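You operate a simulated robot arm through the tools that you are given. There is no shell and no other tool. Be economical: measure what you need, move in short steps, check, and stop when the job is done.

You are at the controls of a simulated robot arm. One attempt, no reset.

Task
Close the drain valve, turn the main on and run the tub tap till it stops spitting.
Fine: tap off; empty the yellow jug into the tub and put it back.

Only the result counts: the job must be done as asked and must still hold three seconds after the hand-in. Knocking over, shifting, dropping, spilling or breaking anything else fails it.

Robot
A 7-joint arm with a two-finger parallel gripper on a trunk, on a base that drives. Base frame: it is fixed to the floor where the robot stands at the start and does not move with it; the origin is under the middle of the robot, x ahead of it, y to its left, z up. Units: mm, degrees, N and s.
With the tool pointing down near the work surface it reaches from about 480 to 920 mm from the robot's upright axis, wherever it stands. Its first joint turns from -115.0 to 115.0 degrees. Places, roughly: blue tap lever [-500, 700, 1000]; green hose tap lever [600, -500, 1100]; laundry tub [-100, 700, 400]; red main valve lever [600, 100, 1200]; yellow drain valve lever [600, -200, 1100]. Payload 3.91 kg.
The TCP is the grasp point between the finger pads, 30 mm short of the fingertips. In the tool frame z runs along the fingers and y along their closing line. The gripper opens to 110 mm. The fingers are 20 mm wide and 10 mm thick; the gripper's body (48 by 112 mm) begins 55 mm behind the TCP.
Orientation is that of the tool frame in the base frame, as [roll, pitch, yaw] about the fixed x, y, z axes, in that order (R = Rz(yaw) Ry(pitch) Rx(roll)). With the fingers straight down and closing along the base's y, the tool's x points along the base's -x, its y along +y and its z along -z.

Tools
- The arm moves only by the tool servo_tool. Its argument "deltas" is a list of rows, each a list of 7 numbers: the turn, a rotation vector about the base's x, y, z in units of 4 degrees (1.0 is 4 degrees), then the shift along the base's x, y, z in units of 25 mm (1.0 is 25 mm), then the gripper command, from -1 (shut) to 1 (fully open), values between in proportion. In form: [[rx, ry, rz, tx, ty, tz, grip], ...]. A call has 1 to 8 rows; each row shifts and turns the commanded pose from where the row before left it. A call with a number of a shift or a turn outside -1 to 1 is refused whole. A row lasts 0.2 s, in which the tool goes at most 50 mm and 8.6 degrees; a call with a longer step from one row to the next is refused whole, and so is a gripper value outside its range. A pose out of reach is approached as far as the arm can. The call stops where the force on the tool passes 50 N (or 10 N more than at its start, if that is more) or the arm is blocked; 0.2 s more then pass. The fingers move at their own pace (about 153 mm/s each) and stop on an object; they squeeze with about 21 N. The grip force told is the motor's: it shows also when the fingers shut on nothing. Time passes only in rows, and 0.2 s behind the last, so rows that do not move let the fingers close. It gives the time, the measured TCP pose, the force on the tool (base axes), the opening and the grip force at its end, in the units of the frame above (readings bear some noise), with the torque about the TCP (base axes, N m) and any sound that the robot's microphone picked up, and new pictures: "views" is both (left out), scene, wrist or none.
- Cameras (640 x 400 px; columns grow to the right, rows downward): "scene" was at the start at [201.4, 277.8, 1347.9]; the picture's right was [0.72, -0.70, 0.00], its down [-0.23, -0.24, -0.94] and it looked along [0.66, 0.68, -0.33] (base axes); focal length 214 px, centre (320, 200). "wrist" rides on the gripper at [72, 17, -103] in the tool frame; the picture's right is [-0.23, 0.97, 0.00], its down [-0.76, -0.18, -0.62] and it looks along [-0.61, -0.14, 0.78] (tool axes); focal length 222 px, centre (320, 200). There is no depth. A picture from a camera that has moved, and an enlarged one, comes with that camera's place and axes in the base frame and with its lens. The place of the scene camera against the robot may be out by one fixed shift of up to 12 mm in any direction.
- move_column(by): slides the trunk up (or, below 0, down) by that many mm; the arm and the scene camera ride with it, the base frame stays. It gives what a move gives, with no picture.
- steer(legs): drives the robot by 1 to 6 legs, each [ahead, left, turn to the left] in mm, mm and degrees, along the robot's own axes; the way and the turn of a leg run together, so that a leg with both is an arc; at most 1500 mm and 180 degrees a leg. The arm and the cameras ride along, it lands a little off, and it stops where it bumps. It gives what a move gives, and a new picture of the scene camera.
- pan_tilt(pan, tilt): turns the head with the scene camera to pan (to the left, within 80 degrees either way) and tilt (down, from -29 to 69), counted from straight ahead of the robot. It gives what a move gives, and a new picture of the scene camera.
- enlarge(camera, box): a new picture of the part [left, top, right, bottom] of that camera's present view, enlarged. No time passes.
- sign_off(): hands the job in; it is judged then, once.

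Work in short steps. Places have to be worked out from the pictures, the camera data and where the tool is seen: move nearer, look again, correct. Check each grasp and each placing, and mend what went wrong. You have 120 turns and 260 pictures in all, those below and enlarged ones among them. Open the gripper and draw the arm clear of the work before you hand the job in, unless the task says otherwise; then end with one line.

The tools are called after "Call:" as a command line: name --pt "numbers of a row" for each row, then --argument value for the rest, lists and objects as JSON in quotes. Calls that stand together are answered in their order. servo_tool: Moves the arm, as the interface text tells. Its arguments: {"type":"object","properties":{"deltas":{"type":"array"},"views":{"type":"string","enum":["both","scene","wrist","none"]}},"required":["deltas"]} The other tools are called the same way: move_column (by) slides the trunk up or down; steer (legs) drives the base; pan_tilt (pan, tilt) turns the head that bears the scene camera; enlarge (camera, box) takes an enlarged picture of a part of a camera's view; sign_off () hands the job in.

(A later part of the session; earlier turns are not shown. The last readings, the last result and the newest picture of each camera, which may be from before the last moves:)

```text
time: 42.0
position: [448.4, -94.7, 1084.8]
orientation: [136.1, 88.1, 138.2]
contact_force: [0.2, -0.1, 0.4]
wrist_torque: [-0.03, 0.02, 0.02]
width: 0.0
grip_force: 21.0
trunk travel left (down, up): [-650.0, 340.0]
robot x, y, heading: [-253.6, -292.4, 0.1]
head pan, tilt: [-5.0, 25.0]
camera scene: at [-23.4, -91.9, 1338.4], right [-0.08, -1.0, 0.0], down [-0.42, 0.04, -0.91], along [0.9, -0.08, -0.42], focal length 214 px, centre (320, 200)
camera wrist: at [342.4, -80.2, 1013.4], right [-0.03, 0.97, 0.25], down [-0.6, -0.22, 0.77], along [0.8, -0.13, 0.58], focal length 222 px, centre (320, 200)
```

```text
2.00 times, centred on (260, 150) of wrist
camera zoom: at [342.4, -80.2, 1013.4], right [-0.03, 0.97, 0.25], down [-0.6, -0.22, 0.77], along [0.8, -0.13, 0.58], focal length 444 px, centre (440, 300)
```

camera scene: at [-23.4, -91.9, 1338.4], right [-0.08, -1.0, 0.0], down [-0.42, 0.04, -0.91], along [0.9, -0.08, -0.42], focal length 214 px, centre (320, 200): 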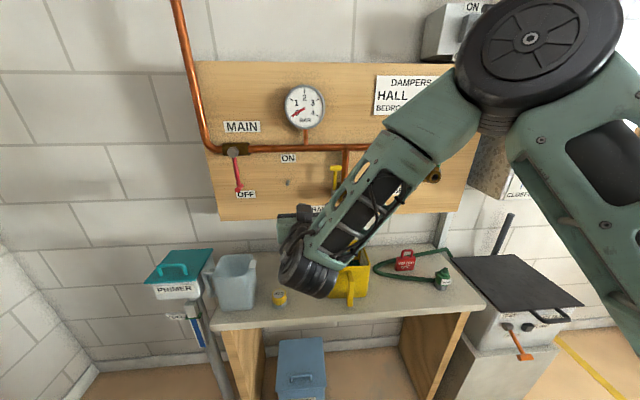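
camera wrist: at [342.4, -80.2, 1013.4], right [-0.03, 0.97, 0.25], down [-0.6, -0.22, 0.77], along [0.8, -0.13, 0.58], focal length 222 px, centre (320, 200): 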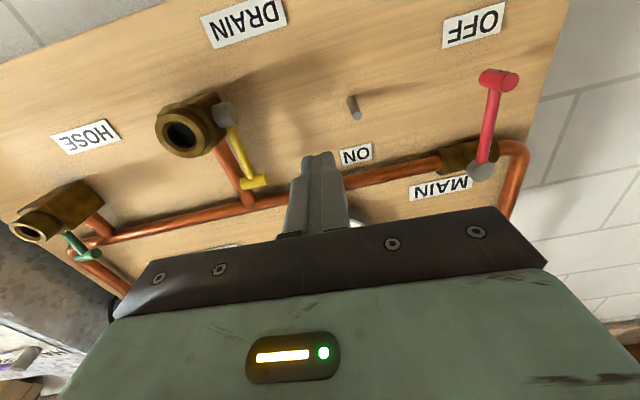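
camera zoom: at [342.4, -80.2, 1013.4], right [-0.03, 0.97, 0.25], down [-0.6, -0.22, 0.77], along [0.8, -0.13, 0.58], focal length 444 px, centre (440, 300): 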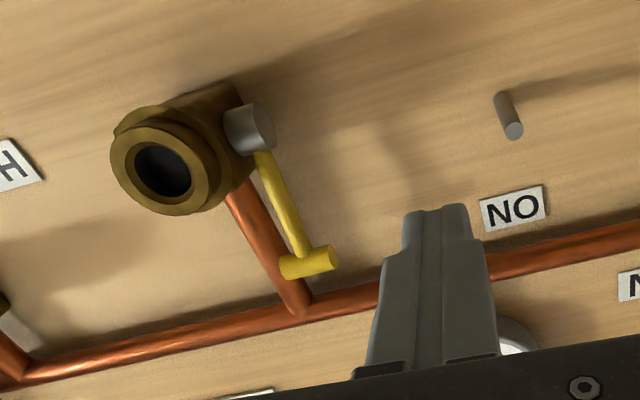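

Drain lever is upright (closed). Main knob is at ≈[590,98,1095], hub ≈[600,101,1211]. Move to the left side of the lever.

Call:
servo_tool --pt "0 0 0 0 1 0.2 -1" --pt "0 0 0 0 1 0.2 -1" --pt "0 0 0 0 1 0.2 -1" --pt "0 0 0 0 1 0.2 -1" --pt "0 0 0 0 1 0.2 -1" --pt "0 0 0 0 1 0.2 -1" --pt "0 0 0 0 1 0 -1" --pt "0 0 0 0 1 0 -1" --views "none"

Call:
servo_tool --pt "0 0 0 1 0.9 0 -1" --pt "0 0 0 1 0.1 0 -1" --pt "0 0 0 1 0 0 -1" --pt "0 0 0 0.5 0 0 -1" --pt "0 0 0 0 0 0 -1"

```text
time: 43.8
position: [451.1, 105.6, 1110.9]
orientation: [135.8, 88.0, 137.8]
contact_force: [0.4, -0.2, 0.3]
wrist_torque: [-0.01, 0.01, 0.02]
width: 0.3
grip_force: 21.3
trunk travel left (down, up): [-650.0, 340.0]
robot x, y, heading: [-251.9, -296.8, 0.3]
head pan, tilt: [-5.0, 25.0]
```

```text
time: 45.0
position: [537.9, 132.2, 1110.1]
orientation: [136.3, 88.0, 138.4]
contact_force: [-0.1, -0.5, -0.5]
wrist_torque: [0.04, -0.01, 0.01]
width: 0.0
grip_force: 21.1
trunk travel left (down, up): [-650.0, 340.0]
robot x, y, heading: [-250.7, -296.1, 0.4]
head pan, tilt: [-5.0, 25.0]
camera scene: at [-23.3, -91.8, 1338.3], right [-0.08, -1.0, 0.0], down [-0.42, 0.04, -0.91], along [0.9, -0.08, -0.42], focal length 214 px, centre (320, 200)
camera wrist: at [430.9, 145.7, 1040.4], right [-0.03, 0.97, 0.25], down [-0.6, -0.22, 0.77], along [0.8, -0.13, 0.58], focal length 222 px, centre (320, 200)
```

scene: 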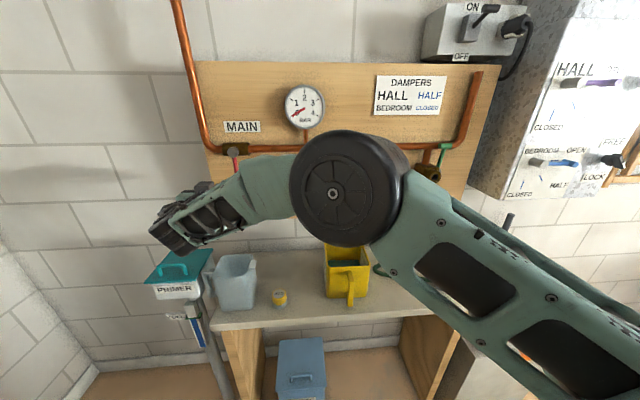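
wrist: 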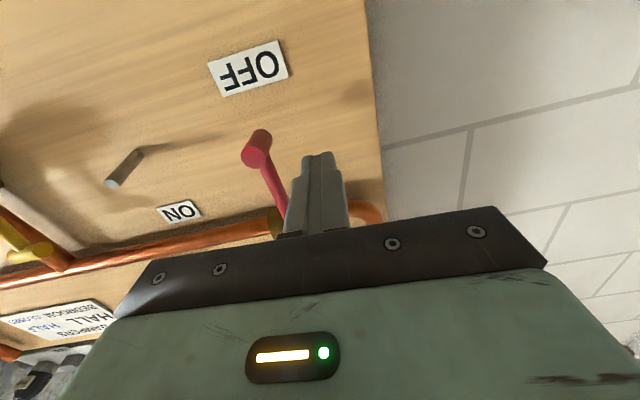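

Call:
servo_tool --pt "0 0 0 0.8 0 0 -1" --pt "0 0 0 0 -0.4 0 -1" --pt "0 0 0 0 -0.5 0 -1" --pt "0 0 0 0 -0.5 0 -1" --pt "0 0 0 0 -0.5 0 -1" --pt "0 0 0 0 -0.5 0.1 -1" --views "wrist"

```text
time: 46.4
position: [557.1, 71.7, 1114.4]
orientation: [136.5, 88.0, 138.5]
contact_force: [1.0, -0.8, 0.9]
wrist_torque: [0.0, -0.01, 0.03]
width: 0.0
grip_force: 21.1
trunk travel left (down, up): [-650.0, 340.0]
robot x, y, heading: [-249.9, -296.0, 0.3]
head pan, tilt: [-5.0, 25.0]
camera wrist: at [450.8, 85.5, 1044.8], right [-0.03, 0.97, 0.25], down [-0.6, -0.22, 0.77], along [0.8, -0.13, 0.58], focal length 222 px, centre (320, 200)
```

wrist: 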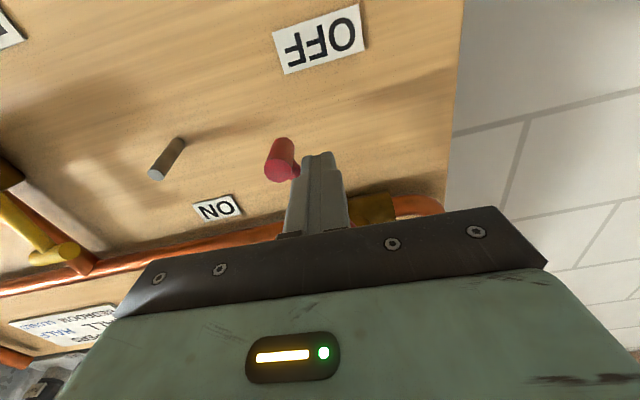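

The lever swings. Continue along the arc.

Call:
servo_tool --pt "0 0 0 0 -0.5 0.3 -1" --pt "0 0 0 0 -0.5 0.3 -1" --pt "0 0 0 0 -0.5 0.4 -1" --pt "0 0 0 0 -0.4 0.5 -1" --pt "0 0 0 0 -0.3 0.5 -1" --pt "0 0 0 0 -0.2 0.5 -1" --views "wrist"

Call:
servo_tool --pt "0 0 0 0 0 0.3 -1" --pt "0 0 0 0 0 0.3 -1" --pt "0 0 0 0 0 0.3 -1" --pt "0 0 0 0 0 0.2 -1" --views "wrist"

```text
time: 47.8
position: [557.3, 11.3, 1176.8]
orientation: [134.5, 88.1, 136.5]
contact_force: [-0.1, 0.2, -0.6]
wrist_torque: [0.02, -0.01, -0.02]
width: 0.2
grip_force: 20.8
trunk travel left (down, up): [-650.0, 340.0]
robot x, y, heading: [-250.2, -295.1, 0.2]
head pan, tilt: [-5.0, 25.0]
camera wrist: at [451.4, 24.9, 1106.8], right [-0.03, 0.97, 0.25], down [-0.6, -0.22, 0.77], along [0.8, -0.13, 0.58], focal length 222 px, centre (320, 200)
```

wrist: 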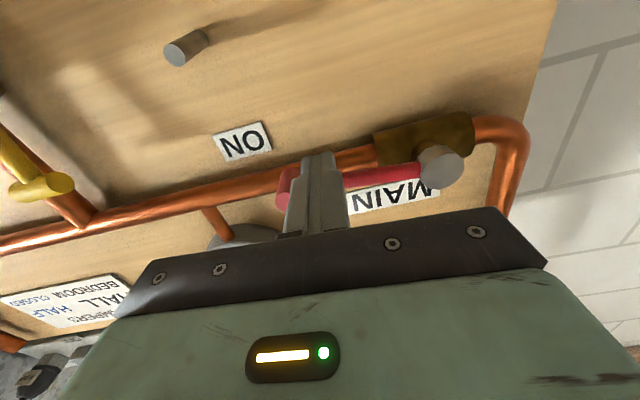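

```text
time: 48.7
position: [555.3, 10.6, 1185.4]
orientation: [162.8, 86.9, 164.9]
contact_force: [-2.3, -1.7, -8.8]
wrist_torque: [0.01, 0.24, 0.02]
width: 0.0
grip_force: 21.4
trunk travel left (down, up): [-650.0, 340.0]
robot x, y, heading: [-249.4, -295.2, 0.2]
head pan, tilt: [-5.0, 25.0]
stopped in row 4: the force on the tool passed its limit (the readings are from after the stop); the commanded pose is now the measured one
camera wrist: at [448.7, 24.3, 1118.7], right [-0.02, 0.97, 0.24], down [-0.58, -0.21, 0.79], along [0.82, -0.12, 0.56], focal length 222 px, centre (320, 200)
```

wrist: 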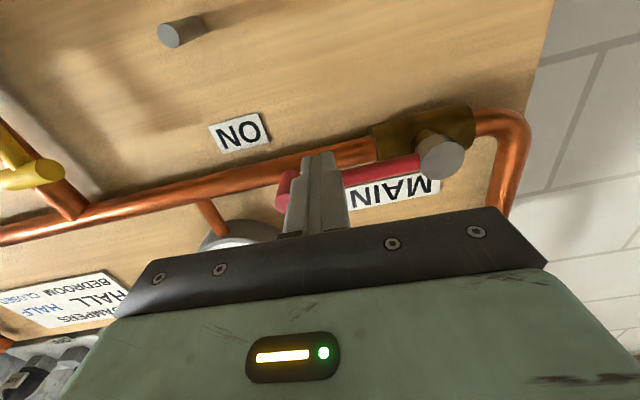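

Main lever hit its ON stop. Drop down, back out, and check gauge and leaks.

Call:
servo_tool --pt "0 0 0 0 0 -0.6 -1" --pt "0 0 0 -0.5 0 -0.4 -1" --pt "0 0 0 -1 0 0 -1" --pt "0 0 0 -1 0 0 -1" --pt "0 0 0 -1 0.5 0 -1" --pt "0 0 0 -1 0.5 0 -1" --pt "0 0 0 0 0.5 0 -1"

Call:
enlarge --camera "scene" --box '[180, 60, 500, 260]'

```text
time: 50.3
position: [445.2, 49.6, 1163.6]
orientation: [159.5, 87.2, 161.4]
contact_force: [-0.2, -0.4, 0.4]
wrist_torque: [0.02, 0.01, 0.03]
width: 0.2
grip_force: 21.0
trunk travel left (down, up): [-650.0, 340.0]
robot x, y, heading: [-250.6, -297.4, 0.1]
head pan, tilt: [-5.0, 25.0]
camera scene: at [-23.3, -92.2, 1338.4], right [-0.08, -1.0, 0.0], down [-0.42, 0.04, -0.91], along [0.9, -0.08, -0.42], focal length 214 px, centre (320, 200)
camera wrist: at [336.7, 62.1, 1095.9], right [-0.02, 0.97, 0.24], down [-0.58, -0.21, 0.79], along [0.81, -0.12, 0.57], focal length 222 px, centre (320, 200)
```

scene: 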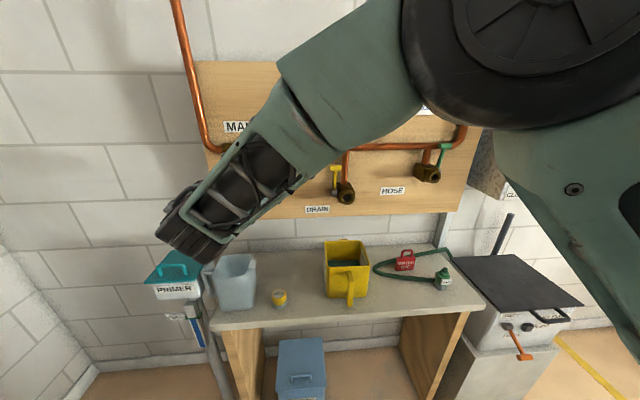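
wrist: 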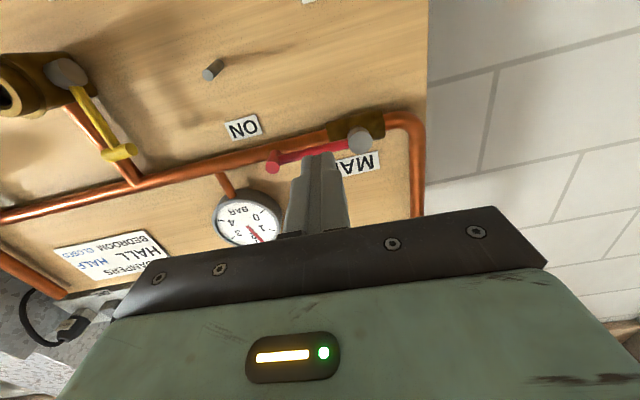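

```text
2.00 times, centred on (340, 160) of scene
camera zoom: at [-23.3, -92.2, 1338.4], right [-0.08, -1.0, 0.0], down [-0.42, 0.04, -0.91], along [0.9, -0.08, -0.42], focal length 429 px, centre (280, 280)
```

zoom: 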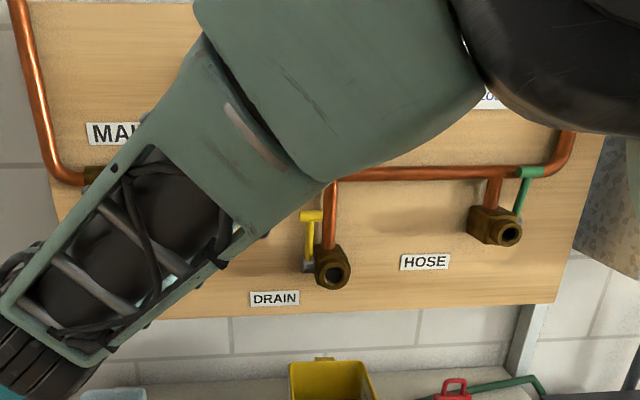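

Gauge reads ~2 bar, no outflow at drain or hose. Now turn the base left toward the tub, looking halfway.

Call:
steer --legs '[[-50, 0, 0], [0, 0, 45]]'

Call:
pan_tilt --pan 60 --tilt 30

```text
time: 53.3
position: [-57.1, 440.8, 1163.9]
orientation: [159.9, 87.1, -152.8]
contact_force: [0.4, -0.4, 0.4]
wrist_torque: [0.0, -0.02, 0.02]
width: 0.0
grip_force: 21.1
trunk travel left (down, up): [-650.0, 340.0]
robot x, y, heading: [-299.3, -294.9, 45.3]
head pan, tilt: [-5.0, 25.0]
camera scene: at [-283.7, 15.0, 1338.3], right [0.65, -0.76, 0.0], down [-0.32, -0.27, -0.91], along [0.69, 0.59, -0.42], focal length 214 px, centre (320, 200)
```

scene: 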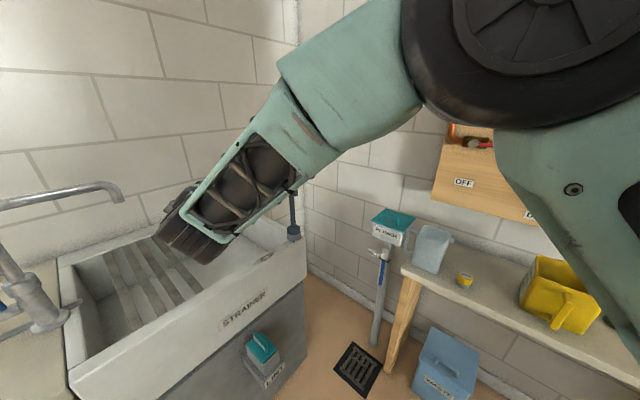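

```text
time: 54.7
position: [-58.1, 441.2, 1163.2]
orientation: [159.9, 87.1, -152.9]
contact_force: [0.6, 0.4, 0.9]
wrist_torque: [-0.02, -0.01, -0.01]
width: 0.0
grip_force: 21.3
trunk travel left (down, up): [-650.0, 340.0]
robot x, y, heading: [-304.4, -294.9, 45.4]
head pan, tilt: [60.0, 30.0]
camera scene: at [-377.9, 42.4, 1330.4], right [0.96, 0.27, 0.0], down [0.13, -0.48, -0.87], along [-0.23, 0.83, -0.5], focal length 214 px, centre (320, 200)
```

scene: 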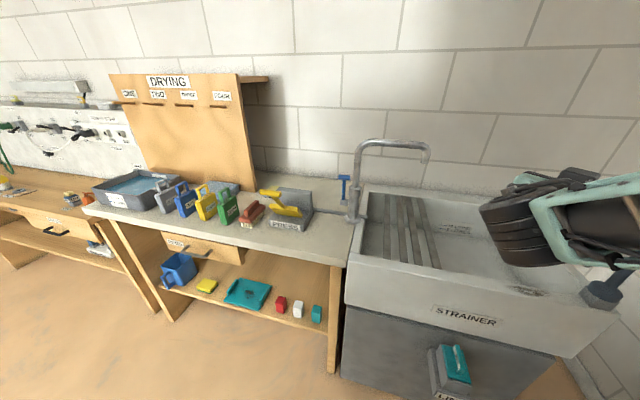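

Call:
enlarge --camera "scene" --box '[310, 130, 470, 230]'

Call:
enlarge --camera "scene" --box '[320, 180, 640, 380]'

```text
4.00 times, centred on (390, 180) of scene
camera zoom: at [-377.9, 42.4, 1330.4], right [0.96, 0.27, 0.0], down [0.13, -0.48, -0.87], along [-0.23, 0.83, -0.5], focal length 858 px, centre (40, 280)
```

zoom: 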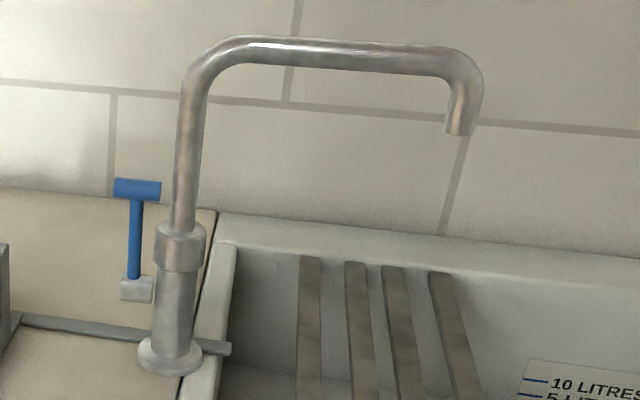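

```text
2.00 times, centred on (480, 280) of scene
camera zoom: at [-377.9, 42.4, 1330.4], right [0.96, 0.27, 0.0], down [0.13, -0.48, -0.87], along [-0.23, 0.83, -0.5], focal length 429 px, centre (0, 40)
```

zoom: 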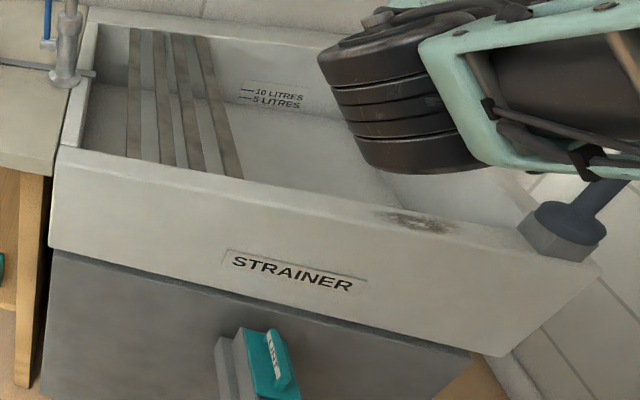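

The blue lever stands upright (closed, no flow), pivoting on the left of the tap column, so it opens toward the robot. Turn the base to face the tub wall.

Call:
steer --legs '[[0, 0, 45]]'

Call:
pan_tilt --pan 15 --tilt 25

```text
time: 57.1
position: [-643.5, 402.4, 1163.2]
orientation: [159.9, 87.1, -108.4]
contact_force: [-0.7, 1.1, -0.3]
wrist_torque: [0.01, 0.01, 0.03]
width: 0.1
grip_force: 21.4
trunk travel left (down, up): [-650.0, 340.0]
robot x, y, heading: [-300.2, -294.0, 89.9]
head pan, tilt: [60.0, 30.0]
camera scene: at [-590.5, -102.3, 1330.4], right [0.5, 0.87, 0.0], down [0.43, -0.25, -0.87], along [-0.75, 0.43, -0.5], focal length 214 px, centre (320, 200)
```

scene: 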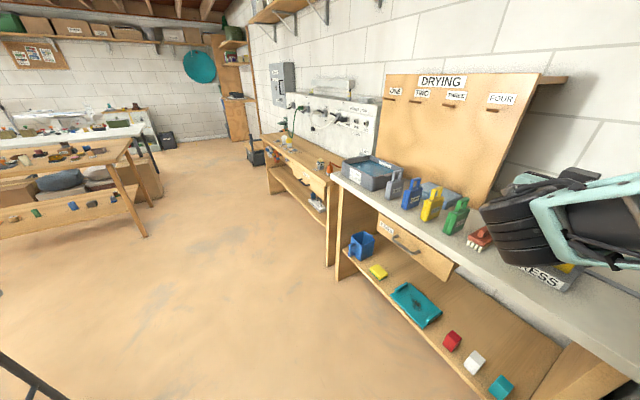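

```text
time: 58.2
position: [-643.2, 400.3, 1163.2]
orientation: [159.9, 87.0, -108.5]
contact_force: [0.1, -0.4, -0.4]
wrist_torque: [0.02, 0.01, 0.05]
width: 0.1
grip_force: 21.0
trunk travel left (down, up): [-650.0, 340.0]
robot x, y, heading: [-304.5, -296.4, 89.9]
head pan, tilt: [15.0, 25.0]
camera scene: at [-536.0, -58.6, 1338.3], right [0.97, 0.26, 0.0], down [0.11, -0.41, -0.91], along [-0.23, 0.88, -0.42], focal length 214 px, centre (320, 200)
```

scene: 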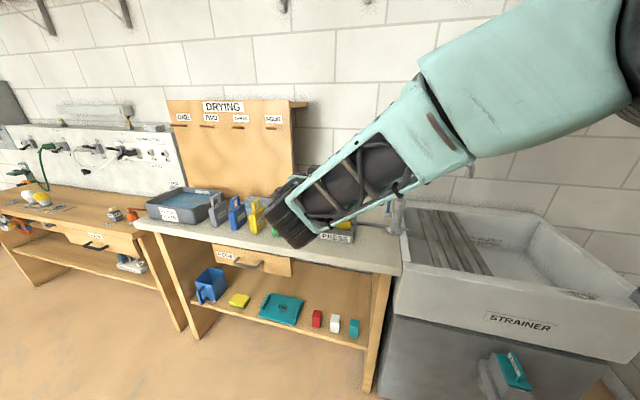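

Tilt the tool 45° down and bring it right, still well in front of the tap.

Call:
servo_tool --pt "-1 0 0 0.6 0 0 -1" --pt "-1 0 0 0.6 0 0 -1" --pt "-1 0 0 0.6 0 0 -1" --pt "-1 0 0 0.6 0 0 -1" --pt "-1 0 0 0.6 0 0 -1" --pt "-1 0 0 0.6 0 0 -1" --pt "-1 0 0 0.6 0 0 -1" --pt "-1 0 0 0.6 0 0 -1" --views "none"

Call:
servo_tool --pt "-1 0 0 0.5 0 0 -1" --pt "-1 0 0 0.5 0 0 -1" --pt "-1 0 0 0.5 0 0 -1" --pt "-0.5 0 0 0 0 0 -1"

```text
time: 60.0
position: [-523.4, 402.3, 1162.7]
orientation: [176.9, 55.2, -91.6]
contact_force: [-0.5, -0.4, 0.1]
wrist_torque: [0.01, 0.02, -0.03]
width: 0.0
grip_force: 20.6
trunk travel left (down, up): [-650.0, 340.0]
robot x, y, heading: [-304.9, -295.6, 89.9]
head pan, tilt: [15.0, 25.0]
```

```text
time: 61.0
position: [-486.0, 399.7, 1162.4]
orientation: [177.4, 41.2, -91.2]
contact_force: [0.1, -0.3, -0.6]
wrist_torque: [0.02, 0.01, -0.01]
width: 0.1
grip_force: 21.1
trunk travel left (down, up): [-650.0, 340.0]
robot x, y, heading: [-302.4, -294.6, 89.8]
head pan, tilt: [15.0, 25.0]
camera scene: at [-536.0, -58.6, 1338.4], right [0.97, 0.26, 0.0], down [0.11, -0.41, -0.91], along [-0.23, 0.88, -0.42], focal length 214 px, centre (320, 200)
camera wrist: at [-501.1, 277.9, 1192.9], right [-0.97, 0.16, 0.18], down [0.21, 0.16, 0.96], along [0.13, 0.97, -0.19], focal length 222 px, centre (320, 200)
```

scene: 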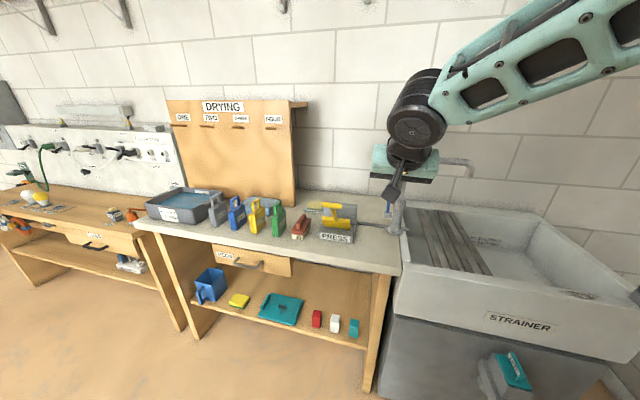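
wrist: 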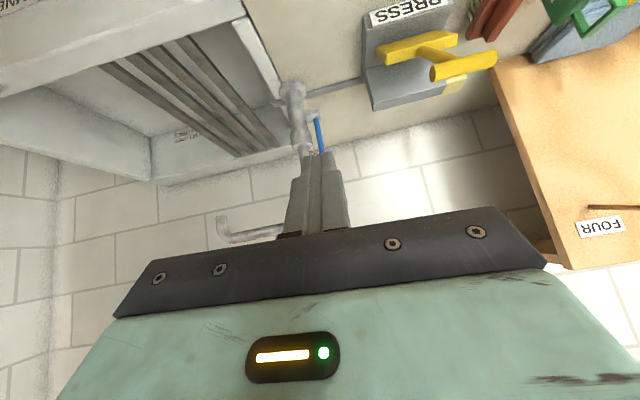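

Blue lever: hub ≈[-465,656,961], knob ≈[-469,656,1055]. Drive forward 180 mm.

Call:
steer --legs '[[180, 0, 0]]'

Call:
servo_tool --pt "0 0 0 0 0 -0.4 -1" --pt "0 0 0 0 0 0 -1"

```text
time: 62.5
position: [-484.6, 586.9, 1162.4]
orientation: [177.4, 41.3, -91.2]
contact_force: [0.5, -0.2, -0.6]
wrist_torque: [0.0, 0.04, -0.02]
width: 0.2
grip_force: 21.2
trunk travel left (down, up): [-650.0, 340.0]
robot x, y, heading: [-300.3, -109.8, 89.7]
head pan, tilt: [15.0, 25.0]
camera scene: at [-535.2, 126.8, 1338.4], right [0.97, 0.26, 0.0], down [0.11, -0.41, -0.91], along [-0.23, 0.88, -0.42], focal length 214 px, centre (320, 200)
```

scene: 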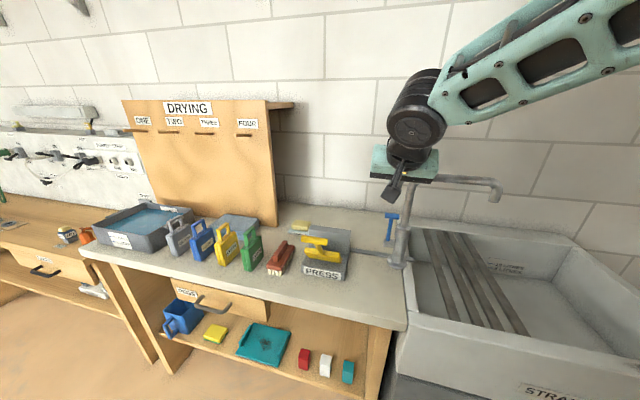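

```text
time: 63.1
position: [-484.2, 587.6, 1152.6]
orientation: [177.4, 41.3, -91.3]
contact_force: [-0.7, -0.7, 0.2]
wrist_torque: [-0.03, 0.0, 0.01]
width: 0.0
grip_force: 20.9
trunk travel left (down, up): [-650.0, 340.0]
robot x, y, heading: [-301.1, -112.0, 89.8]
head pan, tilt: [15.0, 25.0]
camera scene: at [-535.2, 126.8, 1338.4], right [0.97, 0.26, 0.0], down [0.11, -0.41, -0.91], along [-0.23, 0.88, -0.42], focal length 214 px, centre (320, 200)
camera wrist: at [-500.5, 463.1, 1182.3], right [-0.97, 0.16, 0.18], down [0.21, 0.16, 0.96], along [0.13, 0.97, -0.19], focal length 222 px, centre (320, 200)
```

scene: 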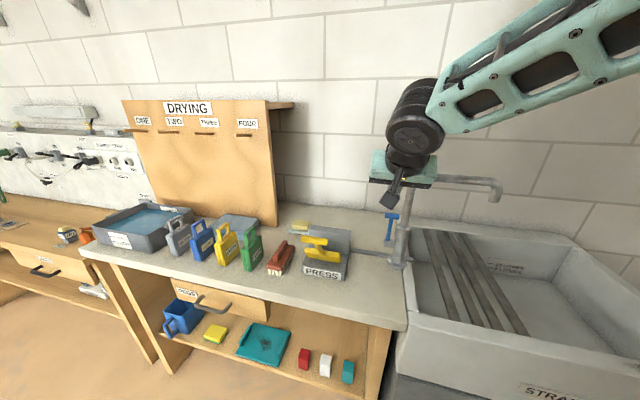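
wrist: 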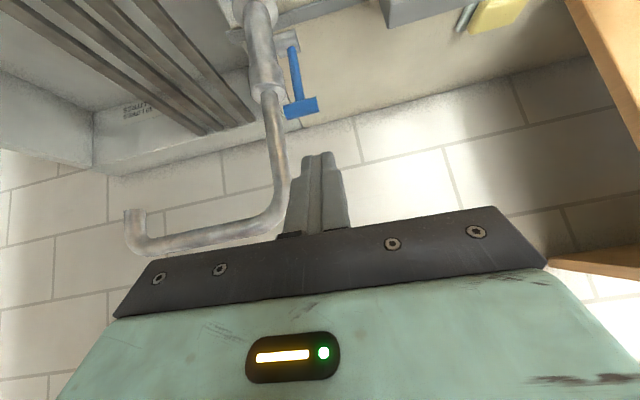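

Knob ≈[-471,662,1046]; column stands just right of it, so I yaw the tool ~28° to come in from the left and keep the hand off the column.

Call:
servo_tool --pt "0 0 -1 -0.2 0.1 0 -1" --pt "0 0 -1 -0.2 0.1 0 -1" --pt "0 0 -1 -0.2 0.1 0 -1" --pt "0 0 -1 -0.1 0.2 0 -1" --pt "0 0 -1 0 0.2 0 -1" --pt "0 0 -1 0 0.2 0 -1" --pt "0 0 -1 0 0.2 0 -1" --pt "0 0 0 0 0 0 -1"

```text
time: 65.0
position: [-502.2, 615.0, 1153.7]
orientation: [177.5, 41.3, -119.4]
contact_force: [0.4, -0.2, 0.6]
wrist_torque: [-0.02, -0.01, 0.0]
width: 0.0
grip_force: 21.0
trunk travel left (down, up): [-650.0, 340.0]
robot x, y, heading: [-301.8, -108.4, 89.9]
head pan, tilt: [15.0, 25.0]
camera scene: at [-535.2, 126.7, 1338.4], right [0.97, 0.26, 0.0], down [0.11, -0.41, -0.91], along [-0.23, 0.88, -0.42], focal length 214 px, centre (320, 200)
camera wrist: at [-573.4, 512.1, 1183.0], right [-0.78, 0.6, 0.18], down [0.26, 0.04, 0.96], along [0.57, 0.8, -0.19], focal length 222 px, centre (320, 200)
```

scene: 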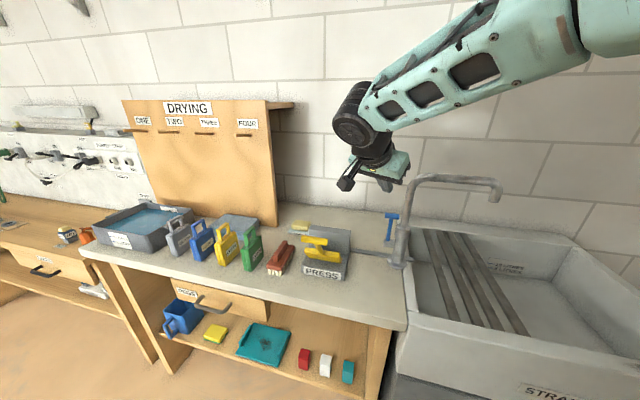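
wrist: 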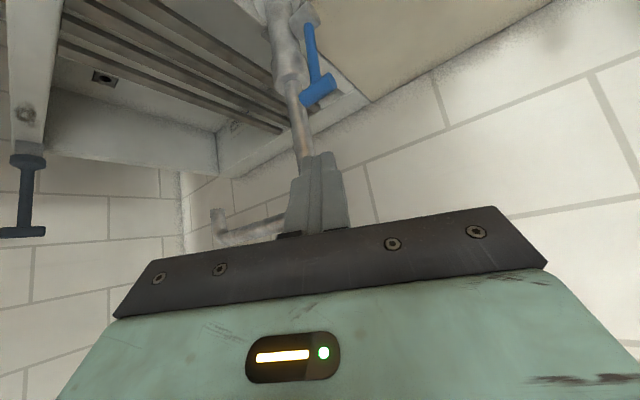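

Refine the knob position with a nearer view: move slightly in and down along the approach.

Call:
servo_tool --pt "0 0 0 -0.3 0.5 0 -1" --pt "0 0 0 -0.3 0.5 0 -1" --pt "0 0 0 -0.4 0.5 0 -1" --pt "0 0 0 0 0.5 0 -1" --pt "0 0 0 0 0 0 -1"

Call:
enlarge --camera "scene" --box '[320, 150, 480, 250]'

```text
time: 66.2
position: [-527.6, 665.0, 1152.1]
orientation: [177.4, 41.4, -119.2]
contact_force: [-0.5, 0.4, 0.2]
wrist_torque: [-0.01, -0.02, 0.03]
width: 0.5
grip_force: 21.3
trunk travel left (down, up): [-650.0, 340.0]
robot x, y, heading: [-299.7, -110.5, 89.7]
head pan, tilt: [15.0, 25.0]
camera scene: at [-535.2, 126.7, 1338.4], right [0.97, 0.26, 0.0], down [0.11, -0.41, -0.91], along [-0.23, 0.88, -0.42], focal length 214 px, centre (320, 200)
camera wrist: at [-598.4, 562.4, 1182.9], right [-0.78, 0.6, 0.18], down [0.26, 0.05, 0.96], along [0.57, 0.8, -0.19], focal length 222 px, centre (320, 200)
```

scene: 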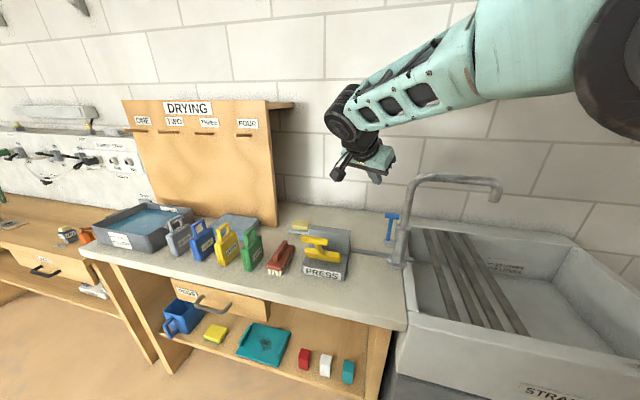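
wrist: 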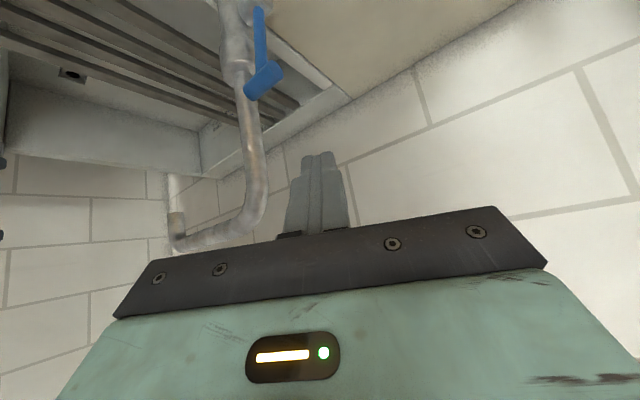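

```text
4.00 times, centred on (400, 200) of scene
camera zoom: at [-535.2, 126.7, 1338.4], right [0.97, 0.26, 0.0], down [0.11, -0.41, -0.91], along [-0.23, 0.88, -0.42], focal length 858 px, centre (0, 200)
```

zoom: 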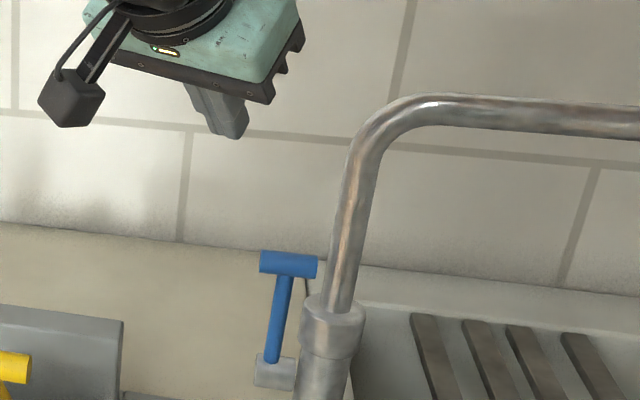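

Consistent rays put the knob at ≈[-468,688,1029], hub z≈934. Move above and behind the knob with the tip.

Call:
servo_tool --pt "0 0 0 0.8 0.2 -0.5 -1" --pt "0 0 0 0.9 0.2 -0.9 -1" --pt "0 0 0 0.3 0.6 -0.8 -1" --pt "0 0 0 0.2 0.4 -0.8 -1" --pt "0 0 0 0 0 0 -1"

Call:
enlarge --camera "scene" --box '[320, 150, 480, 250]'

```text
time: 67.3
position: [-470.0, 699.1, 1078.2]
orientation: [177.5, 41.2, -119.3]
contact_force: [-0.2, 0.5, 0.1]
wrist_torque: [-0.01, -0.02, -0.03]
width: 0.0
grip_force: 20.5
trunk travel left (down, up): [-650.0, 340.0]
robot x, y, heading: [-302.8, -111.3, 90.1]
head pan, tilt: [15.0, 25.0]
camera scene: at [-535.2, 126.7, 1338.4], right [0.97, 0.26, 0.0], down [0.11, -0.41, -0.91], along [-0.23, 0.88, -0.42], focal length 214 px, centre (320, 200)
camera wrist: at [-542.2, 597.6, 1108.2], right [-0.78, 0.6, 0.18], down [0.26, 0.04, 0.96], along [0.57, 0.8, -0.19], focal length 222 px, centre (320, 200)
```

scene: 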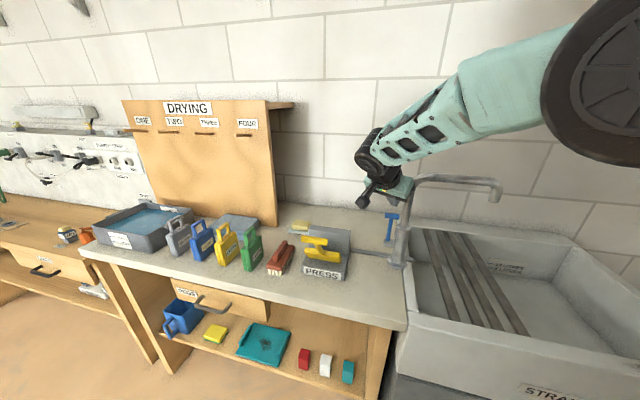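
wrist: 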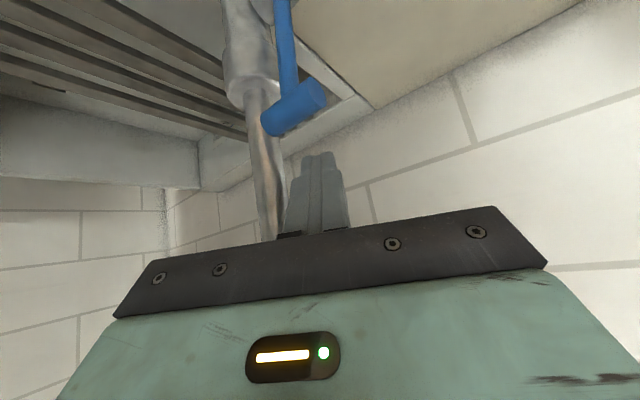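

```text
4.00 times, centred on (400, 200) of scene
camera zoom: at [-535.2, 126.7, 1338.4], right [0.97, 0.26, 0.0], down [0.11, -0.41, -0.91], along [-0.23, 0.88, -0.42], focal length 858 px, centre (0, 200)
```

zoom: 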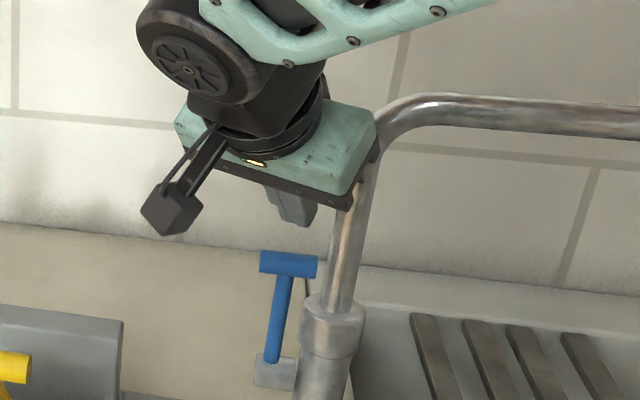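

Tip is 37 mm off the knob surface normal. Slip down behind it and pull toward the robot for the first half.

Call:
servo_tool --pt "0 0 0 -0.3 0.4 -0.55 -1" --pt "0 0 0 0 -0.6 -0.1 -1" --pt "0 0 0 0 -0.6 -0.2 -1" --pt "0 0 0 0 -0.6 -0.2 -1" --pt "0 0 0 0 -0.6 -0.2 -1" --pt "0 0 0 0 -0.5 -0.25 -1"

Call:
enlarge --camera "scene" --box '[320, 150, 480, 250]'

```text
time: 68.8
position: [-479.4, 637.4, 1040.5]
orientation: [177.4, 41.3, -119.2]
contact_force: [-0.1, 0.5, -0.2]
wrist_torque: [0.02, -0.01, -0.01]
width: 0.0
grip_force: 20.3
trunk travel left (down, up): [-650.0, 340.0]
robot x, y, heading: [-303.8, -106.5, 89.8]
head pan, tilt: [15.0, 25.0]
camera scene: at [-535.1, 126.9, 1338.3], right [0.97, 0.26, 0.0], down [0.11, -0.41, -0.91], along [-0.23, 0.88, -0.42], focal length 214 px, centre (320, 200)
camera wrist: at [-551.4, 534.9, 1071.2], right [-0.78, 0.6, 0.18], down [0.26, 0.05, 0.96], along [0.57, 0.8, -0.19], focal length 222 px, centre (320, 200)
```

scene: 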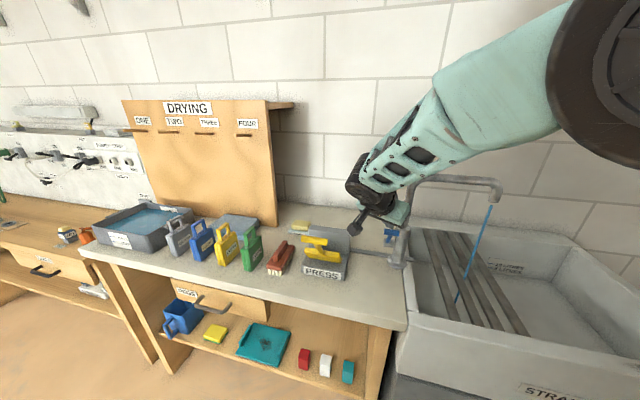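
wrist: 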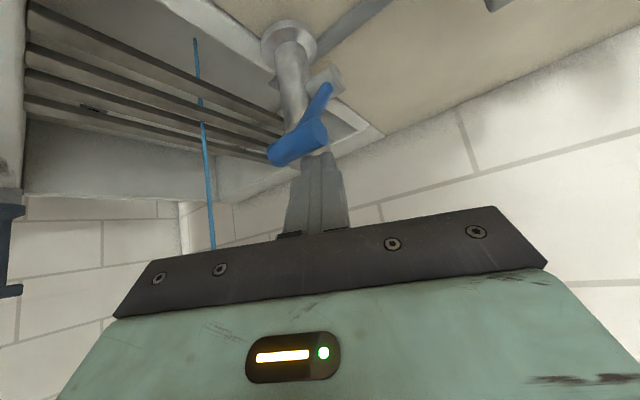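

```text
4.00 times, centred on (400, 200) of scene
camera zoom: at [-535.1, 126.9, 1338.3], right [0.97, 0.26, 0.0], down [0.11, -0.41, -0.91], along [-0.23, 0.88, -0.42], focal length 858 px, centre (0, 200)
```

zoom: 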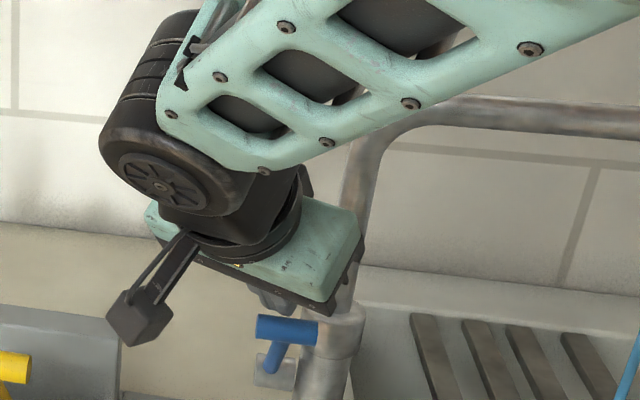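

Water is running. Continue opening the rest of the way.

Call:
servo_tool --pt "0 0 0 0 -0.4 -0.5 -1" --pt "0 0 0 0 -0.3 -0.6 -1" --pt "0 0 0 0 -0.2 -0.6 -1" --pt "0 0 0 0 0 -0.6 -1" --pt "0 0 0 0 0 0 -1" --pt "0 0 0 0 0 0 -1"

Call:
enlarge --camera "scene" --box '[360, 160, 520, 260]'

```text
time: 70.2
position: [-478.3, 613.2, 985.0]
orientation: [177.3, 41.3, -119.3]
contact_force: [-0.3, -1.1, 11.9]
wrist_torque: [0.07, -0.13, -0.04]
width: 0.2
grip_force: 20.3
trunk travel left (down, up): [-650.0, 340.0]
robot x, y, heading: [-300.6, -110.4, 89.9]
head pan, tilt: [15.0, 25.0]
camera scene: at [-535.1, 126.2, 1338.6], right [0.97, 0.26, 0.0], down [0.11, -0.41, -0.91], along [-0.23, 0.88, -0.42], focal length 214 px, centre (320, 200)
camera wrist: at [-550.4, 511.9, 1013.9], right [-0.78, 0.6, 0.18], down [0.26, 0.04, 0.96], along [0.57, 0.8, -0.19], focal length 222 px, centre (320, 200)
```

scene: 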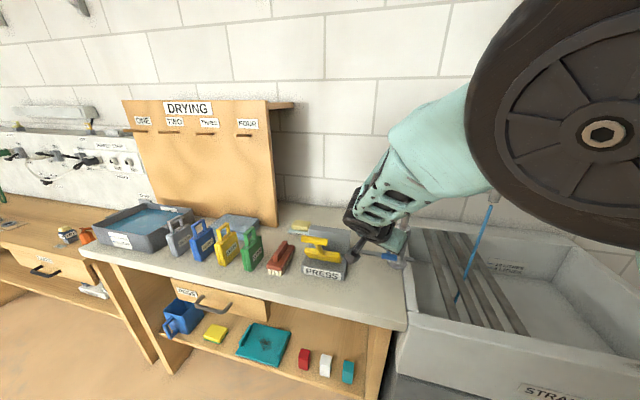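
wrist: 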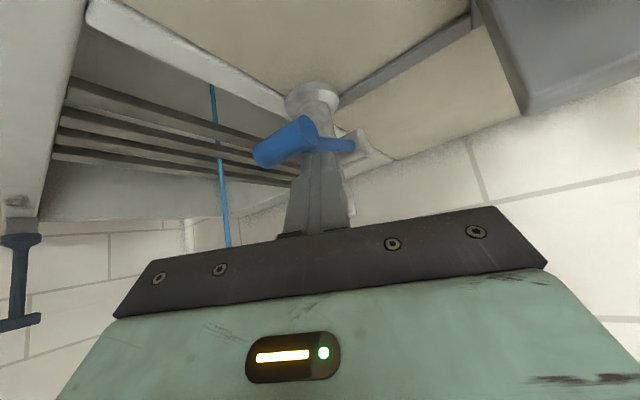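

```text
4.00 times, centred on (440, 210) of scene
camera zoom: at [-535.1, 126.2, 1338.6], right [0.97, 0.26, 0.0], down [0.11, -0.41, -0.91], along [-0.23, 0.88, -0.42], focal length 858 px, centre (-160, 160)
```

zoom: 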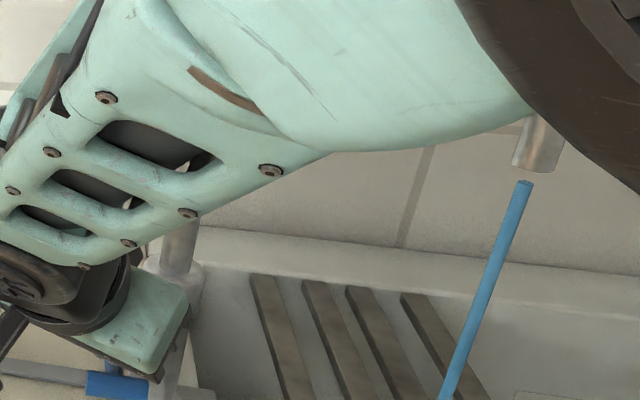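

Lever is fully down (open). Lift off and step back while watching the stream.

Call:
servo_tool --pt "0 0 0 0 0 0.3 -1" --pt "0 0 0 -0.4 -0.6 0.8 -1" --pt "0 0 0 -0.4 -0.7 0.6 -1" --pt "0 0 0 -0.4 -0.7 0.3 -1" --pt "0 0 0 0 -0.4 0 -1" --pt "0 0 0 0 0 0 -1" --pt "0 0 0 0 0 0 -1" --pt "0 0 0 0 0 0 -1"

Call:
enlarge --camera "wrist" --box '[100, 40, 420, 240]'

```text
time: 72.0
position: [-508.8, 556.1, 1031.3]
orientation: [177.5, 41.3, -119.3]
contact_force: [0.5, 0.6, -0.5]
wrist_torque: [-0.03, -0.02, 0.02]
width: 0.0
grip_force: 21.5
trunk travel left (down, up): [-650.0, 340.0]
robot x, y, heading: [-298.5, -110.0, 89.9]
head pan, tilt: [15.0, 25.0]
camera scene: at [-535.2, 126.8, 1338.3], right [0.97, 0.26, 0.0], down [0.11, -0.41, -0.91], along [-0.23, 0.88, -0.42], focal length 214 px, centre (320, 200)
camera wrist: at [-579.9, 453.8, 1062.3], right [-0.78, 0.6, 0.18], down [0.26, 0.05, 0.96], along [0.57, 0.8, -0.19], focal length 222 px, centre (320, 200)
```

scene: 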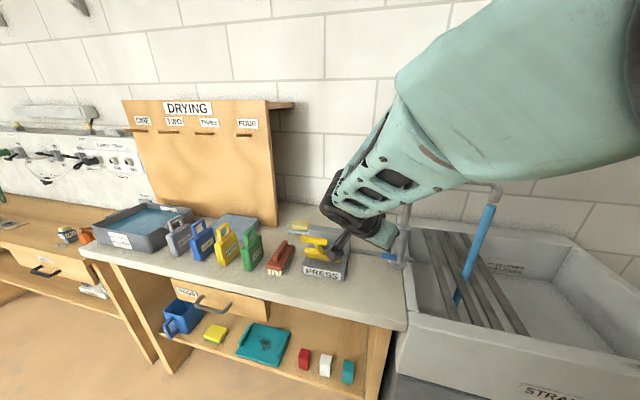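
wrist: 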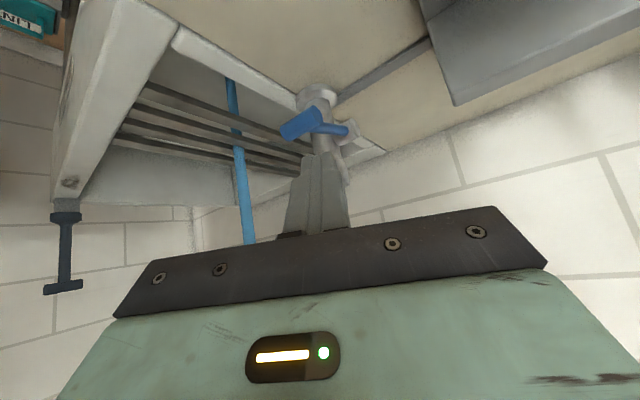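

```text
2.00 times, centred on (260, 140) of wrist
camera zoom: at [-579.9, 453.8, 1062.3], right [-0.78, 0.6, 0.18], down [0.26, 0.05, 0.96], along [0.57, 0.8, -0.19], focal length 444 px, centre (440, 320)
```

zoom: 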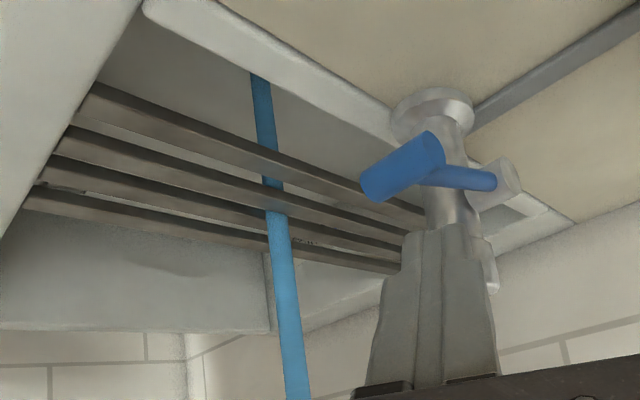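

Stream thickness varies — still spitting. Wait and sample.

Call:
servo_tool --pt "0 0 0 0 0 0 -1" --pt "0 0 0 0 0 0 -1" --views "scene"

Call:
servo_tool --pt "0 0 0 0 0 0 -1" --pt "0 0 0 0 0 0 -1" --views "wrist"

Call:
servo_tool --pt "0 0 0 0 0 0 -1" --pt "0 0 0 0 0 0 -1" --views "wrist"

Call:
servo_tool --pt "0 0 0 0 0 0 -1" --views "wrist"

```text
time: 72.5
position: [-508.3, 557.1, 1031.2]
orientation: [177.4, 41.3, -119.3]
contact_force: [0.0, -0.2, -0.5]
wrist_torque: [-0.02, -0.02, -0.01]
width: 0.2
grip_force: 20.9
trunk travel left (down, up): [-650.0, 340.0]
robot x, y, heading: [-303.4, -109.5, 89.8]
head pan, tilt: [15.0, 25.0]
camera scene: at [-535.2, 126.8, 1338.3], right [0.97, 0.26, 0.0], down [0.11, -0.41, -0.91], along [-0.23, 0.88, -0.42], focal length 214 px, centre (320, 200)
```

scene: 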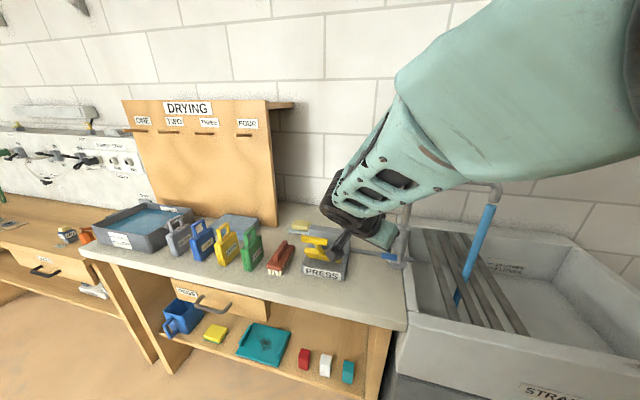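

```text
time: 73.2
position: [-508.9, 556.3, 1032.2]
orientation: [177.5, 41.3, -119.3]
contact_force: [-0.1, -0.3, 0.5]
wrist_torque: [0.02, 0.04, 0.02]
width: 0.1
grip_force: 20.7
trunk travel left (down, up): [-650.0, 340.0]
robot x, y, heading: [-300.4, -113.3, 89.7]
head pan, tilt: [15.0, 25.0]
camera wrist: at [-579.9, 453.8, 1062.3], right [-0.78, 0.6, 0.18], down [0.26, 0.05, 0.96], along [0.57, 0.8, -0.19], focal length 222 px, centre (320, 200)
```

wrist: 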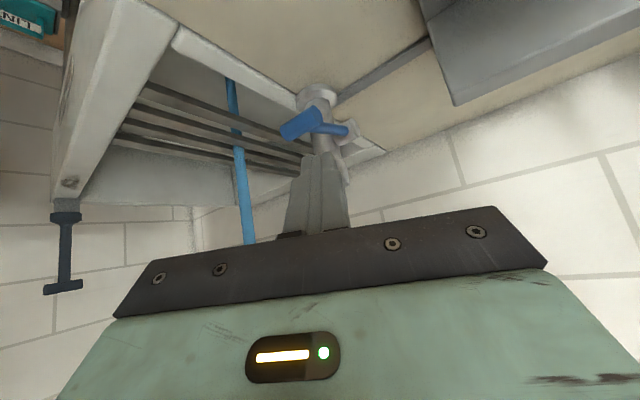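

```text
time: 73.8
position: [-508.1, 556.2, 1031.9]
orientation: [177.5, 41.3, -119.4]
contact_force: [0.1, -0.1, 0.1]
wrist_torque: [-0.04, -0.01, -0.01]
width: 0.0
grip_force: 20.5
trunk travel left (down, up): [-650.0, 340.0]
robot x, y, heading: [-303.2, -112.6, 89.5]
head pan, tilt: [15.0, 25.0]
camera wrist: at [-579.9, 453.8, 1062.3], right [-0.78, 0.6, 0.18], down [0.26, 0.05, 0.96], along [0.57, 0.8, -0.19], focal length 222 px, centre (320, 200)
```

wrist: 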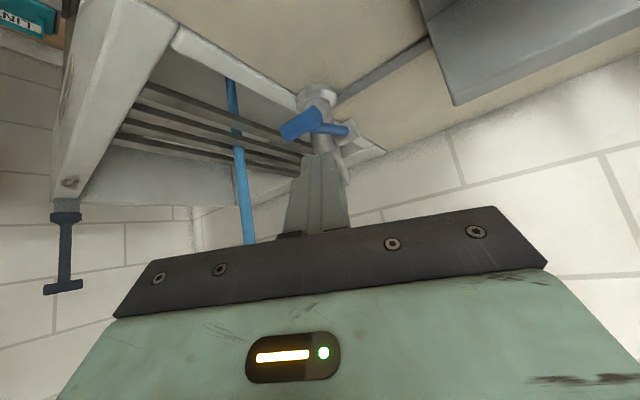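

```text
time: 74.2
position: [-508.7, 555.9, 1031.4]
orientation: [177.5, 41.3, -119.2]
contact_force: [-0.2, 0.2, 0.9]
wrist_torque: [-0.02, 0.02, 0.0]
width: 0.1
grip_force: 21.5
trunk travel left (down, up): [-650.0, 340.0]
robot x, y, heading: [-305.1, -112.0, 89.8]
head pan, tilt: [15.0, 25.0]
camera wrist: at [-579.9, 453.8, 1062.3], right [-0.78, 0.6, 0.18], down [0.26, 0.05, 0.96], along [0.57, 0.8, -0.19], focal length 222 px, centre (320, 200)
```

wrist: 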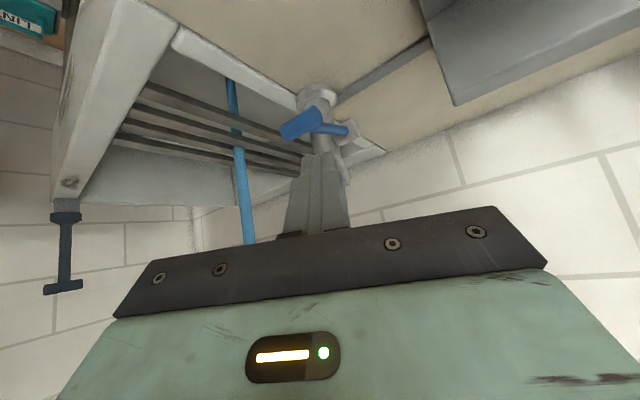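

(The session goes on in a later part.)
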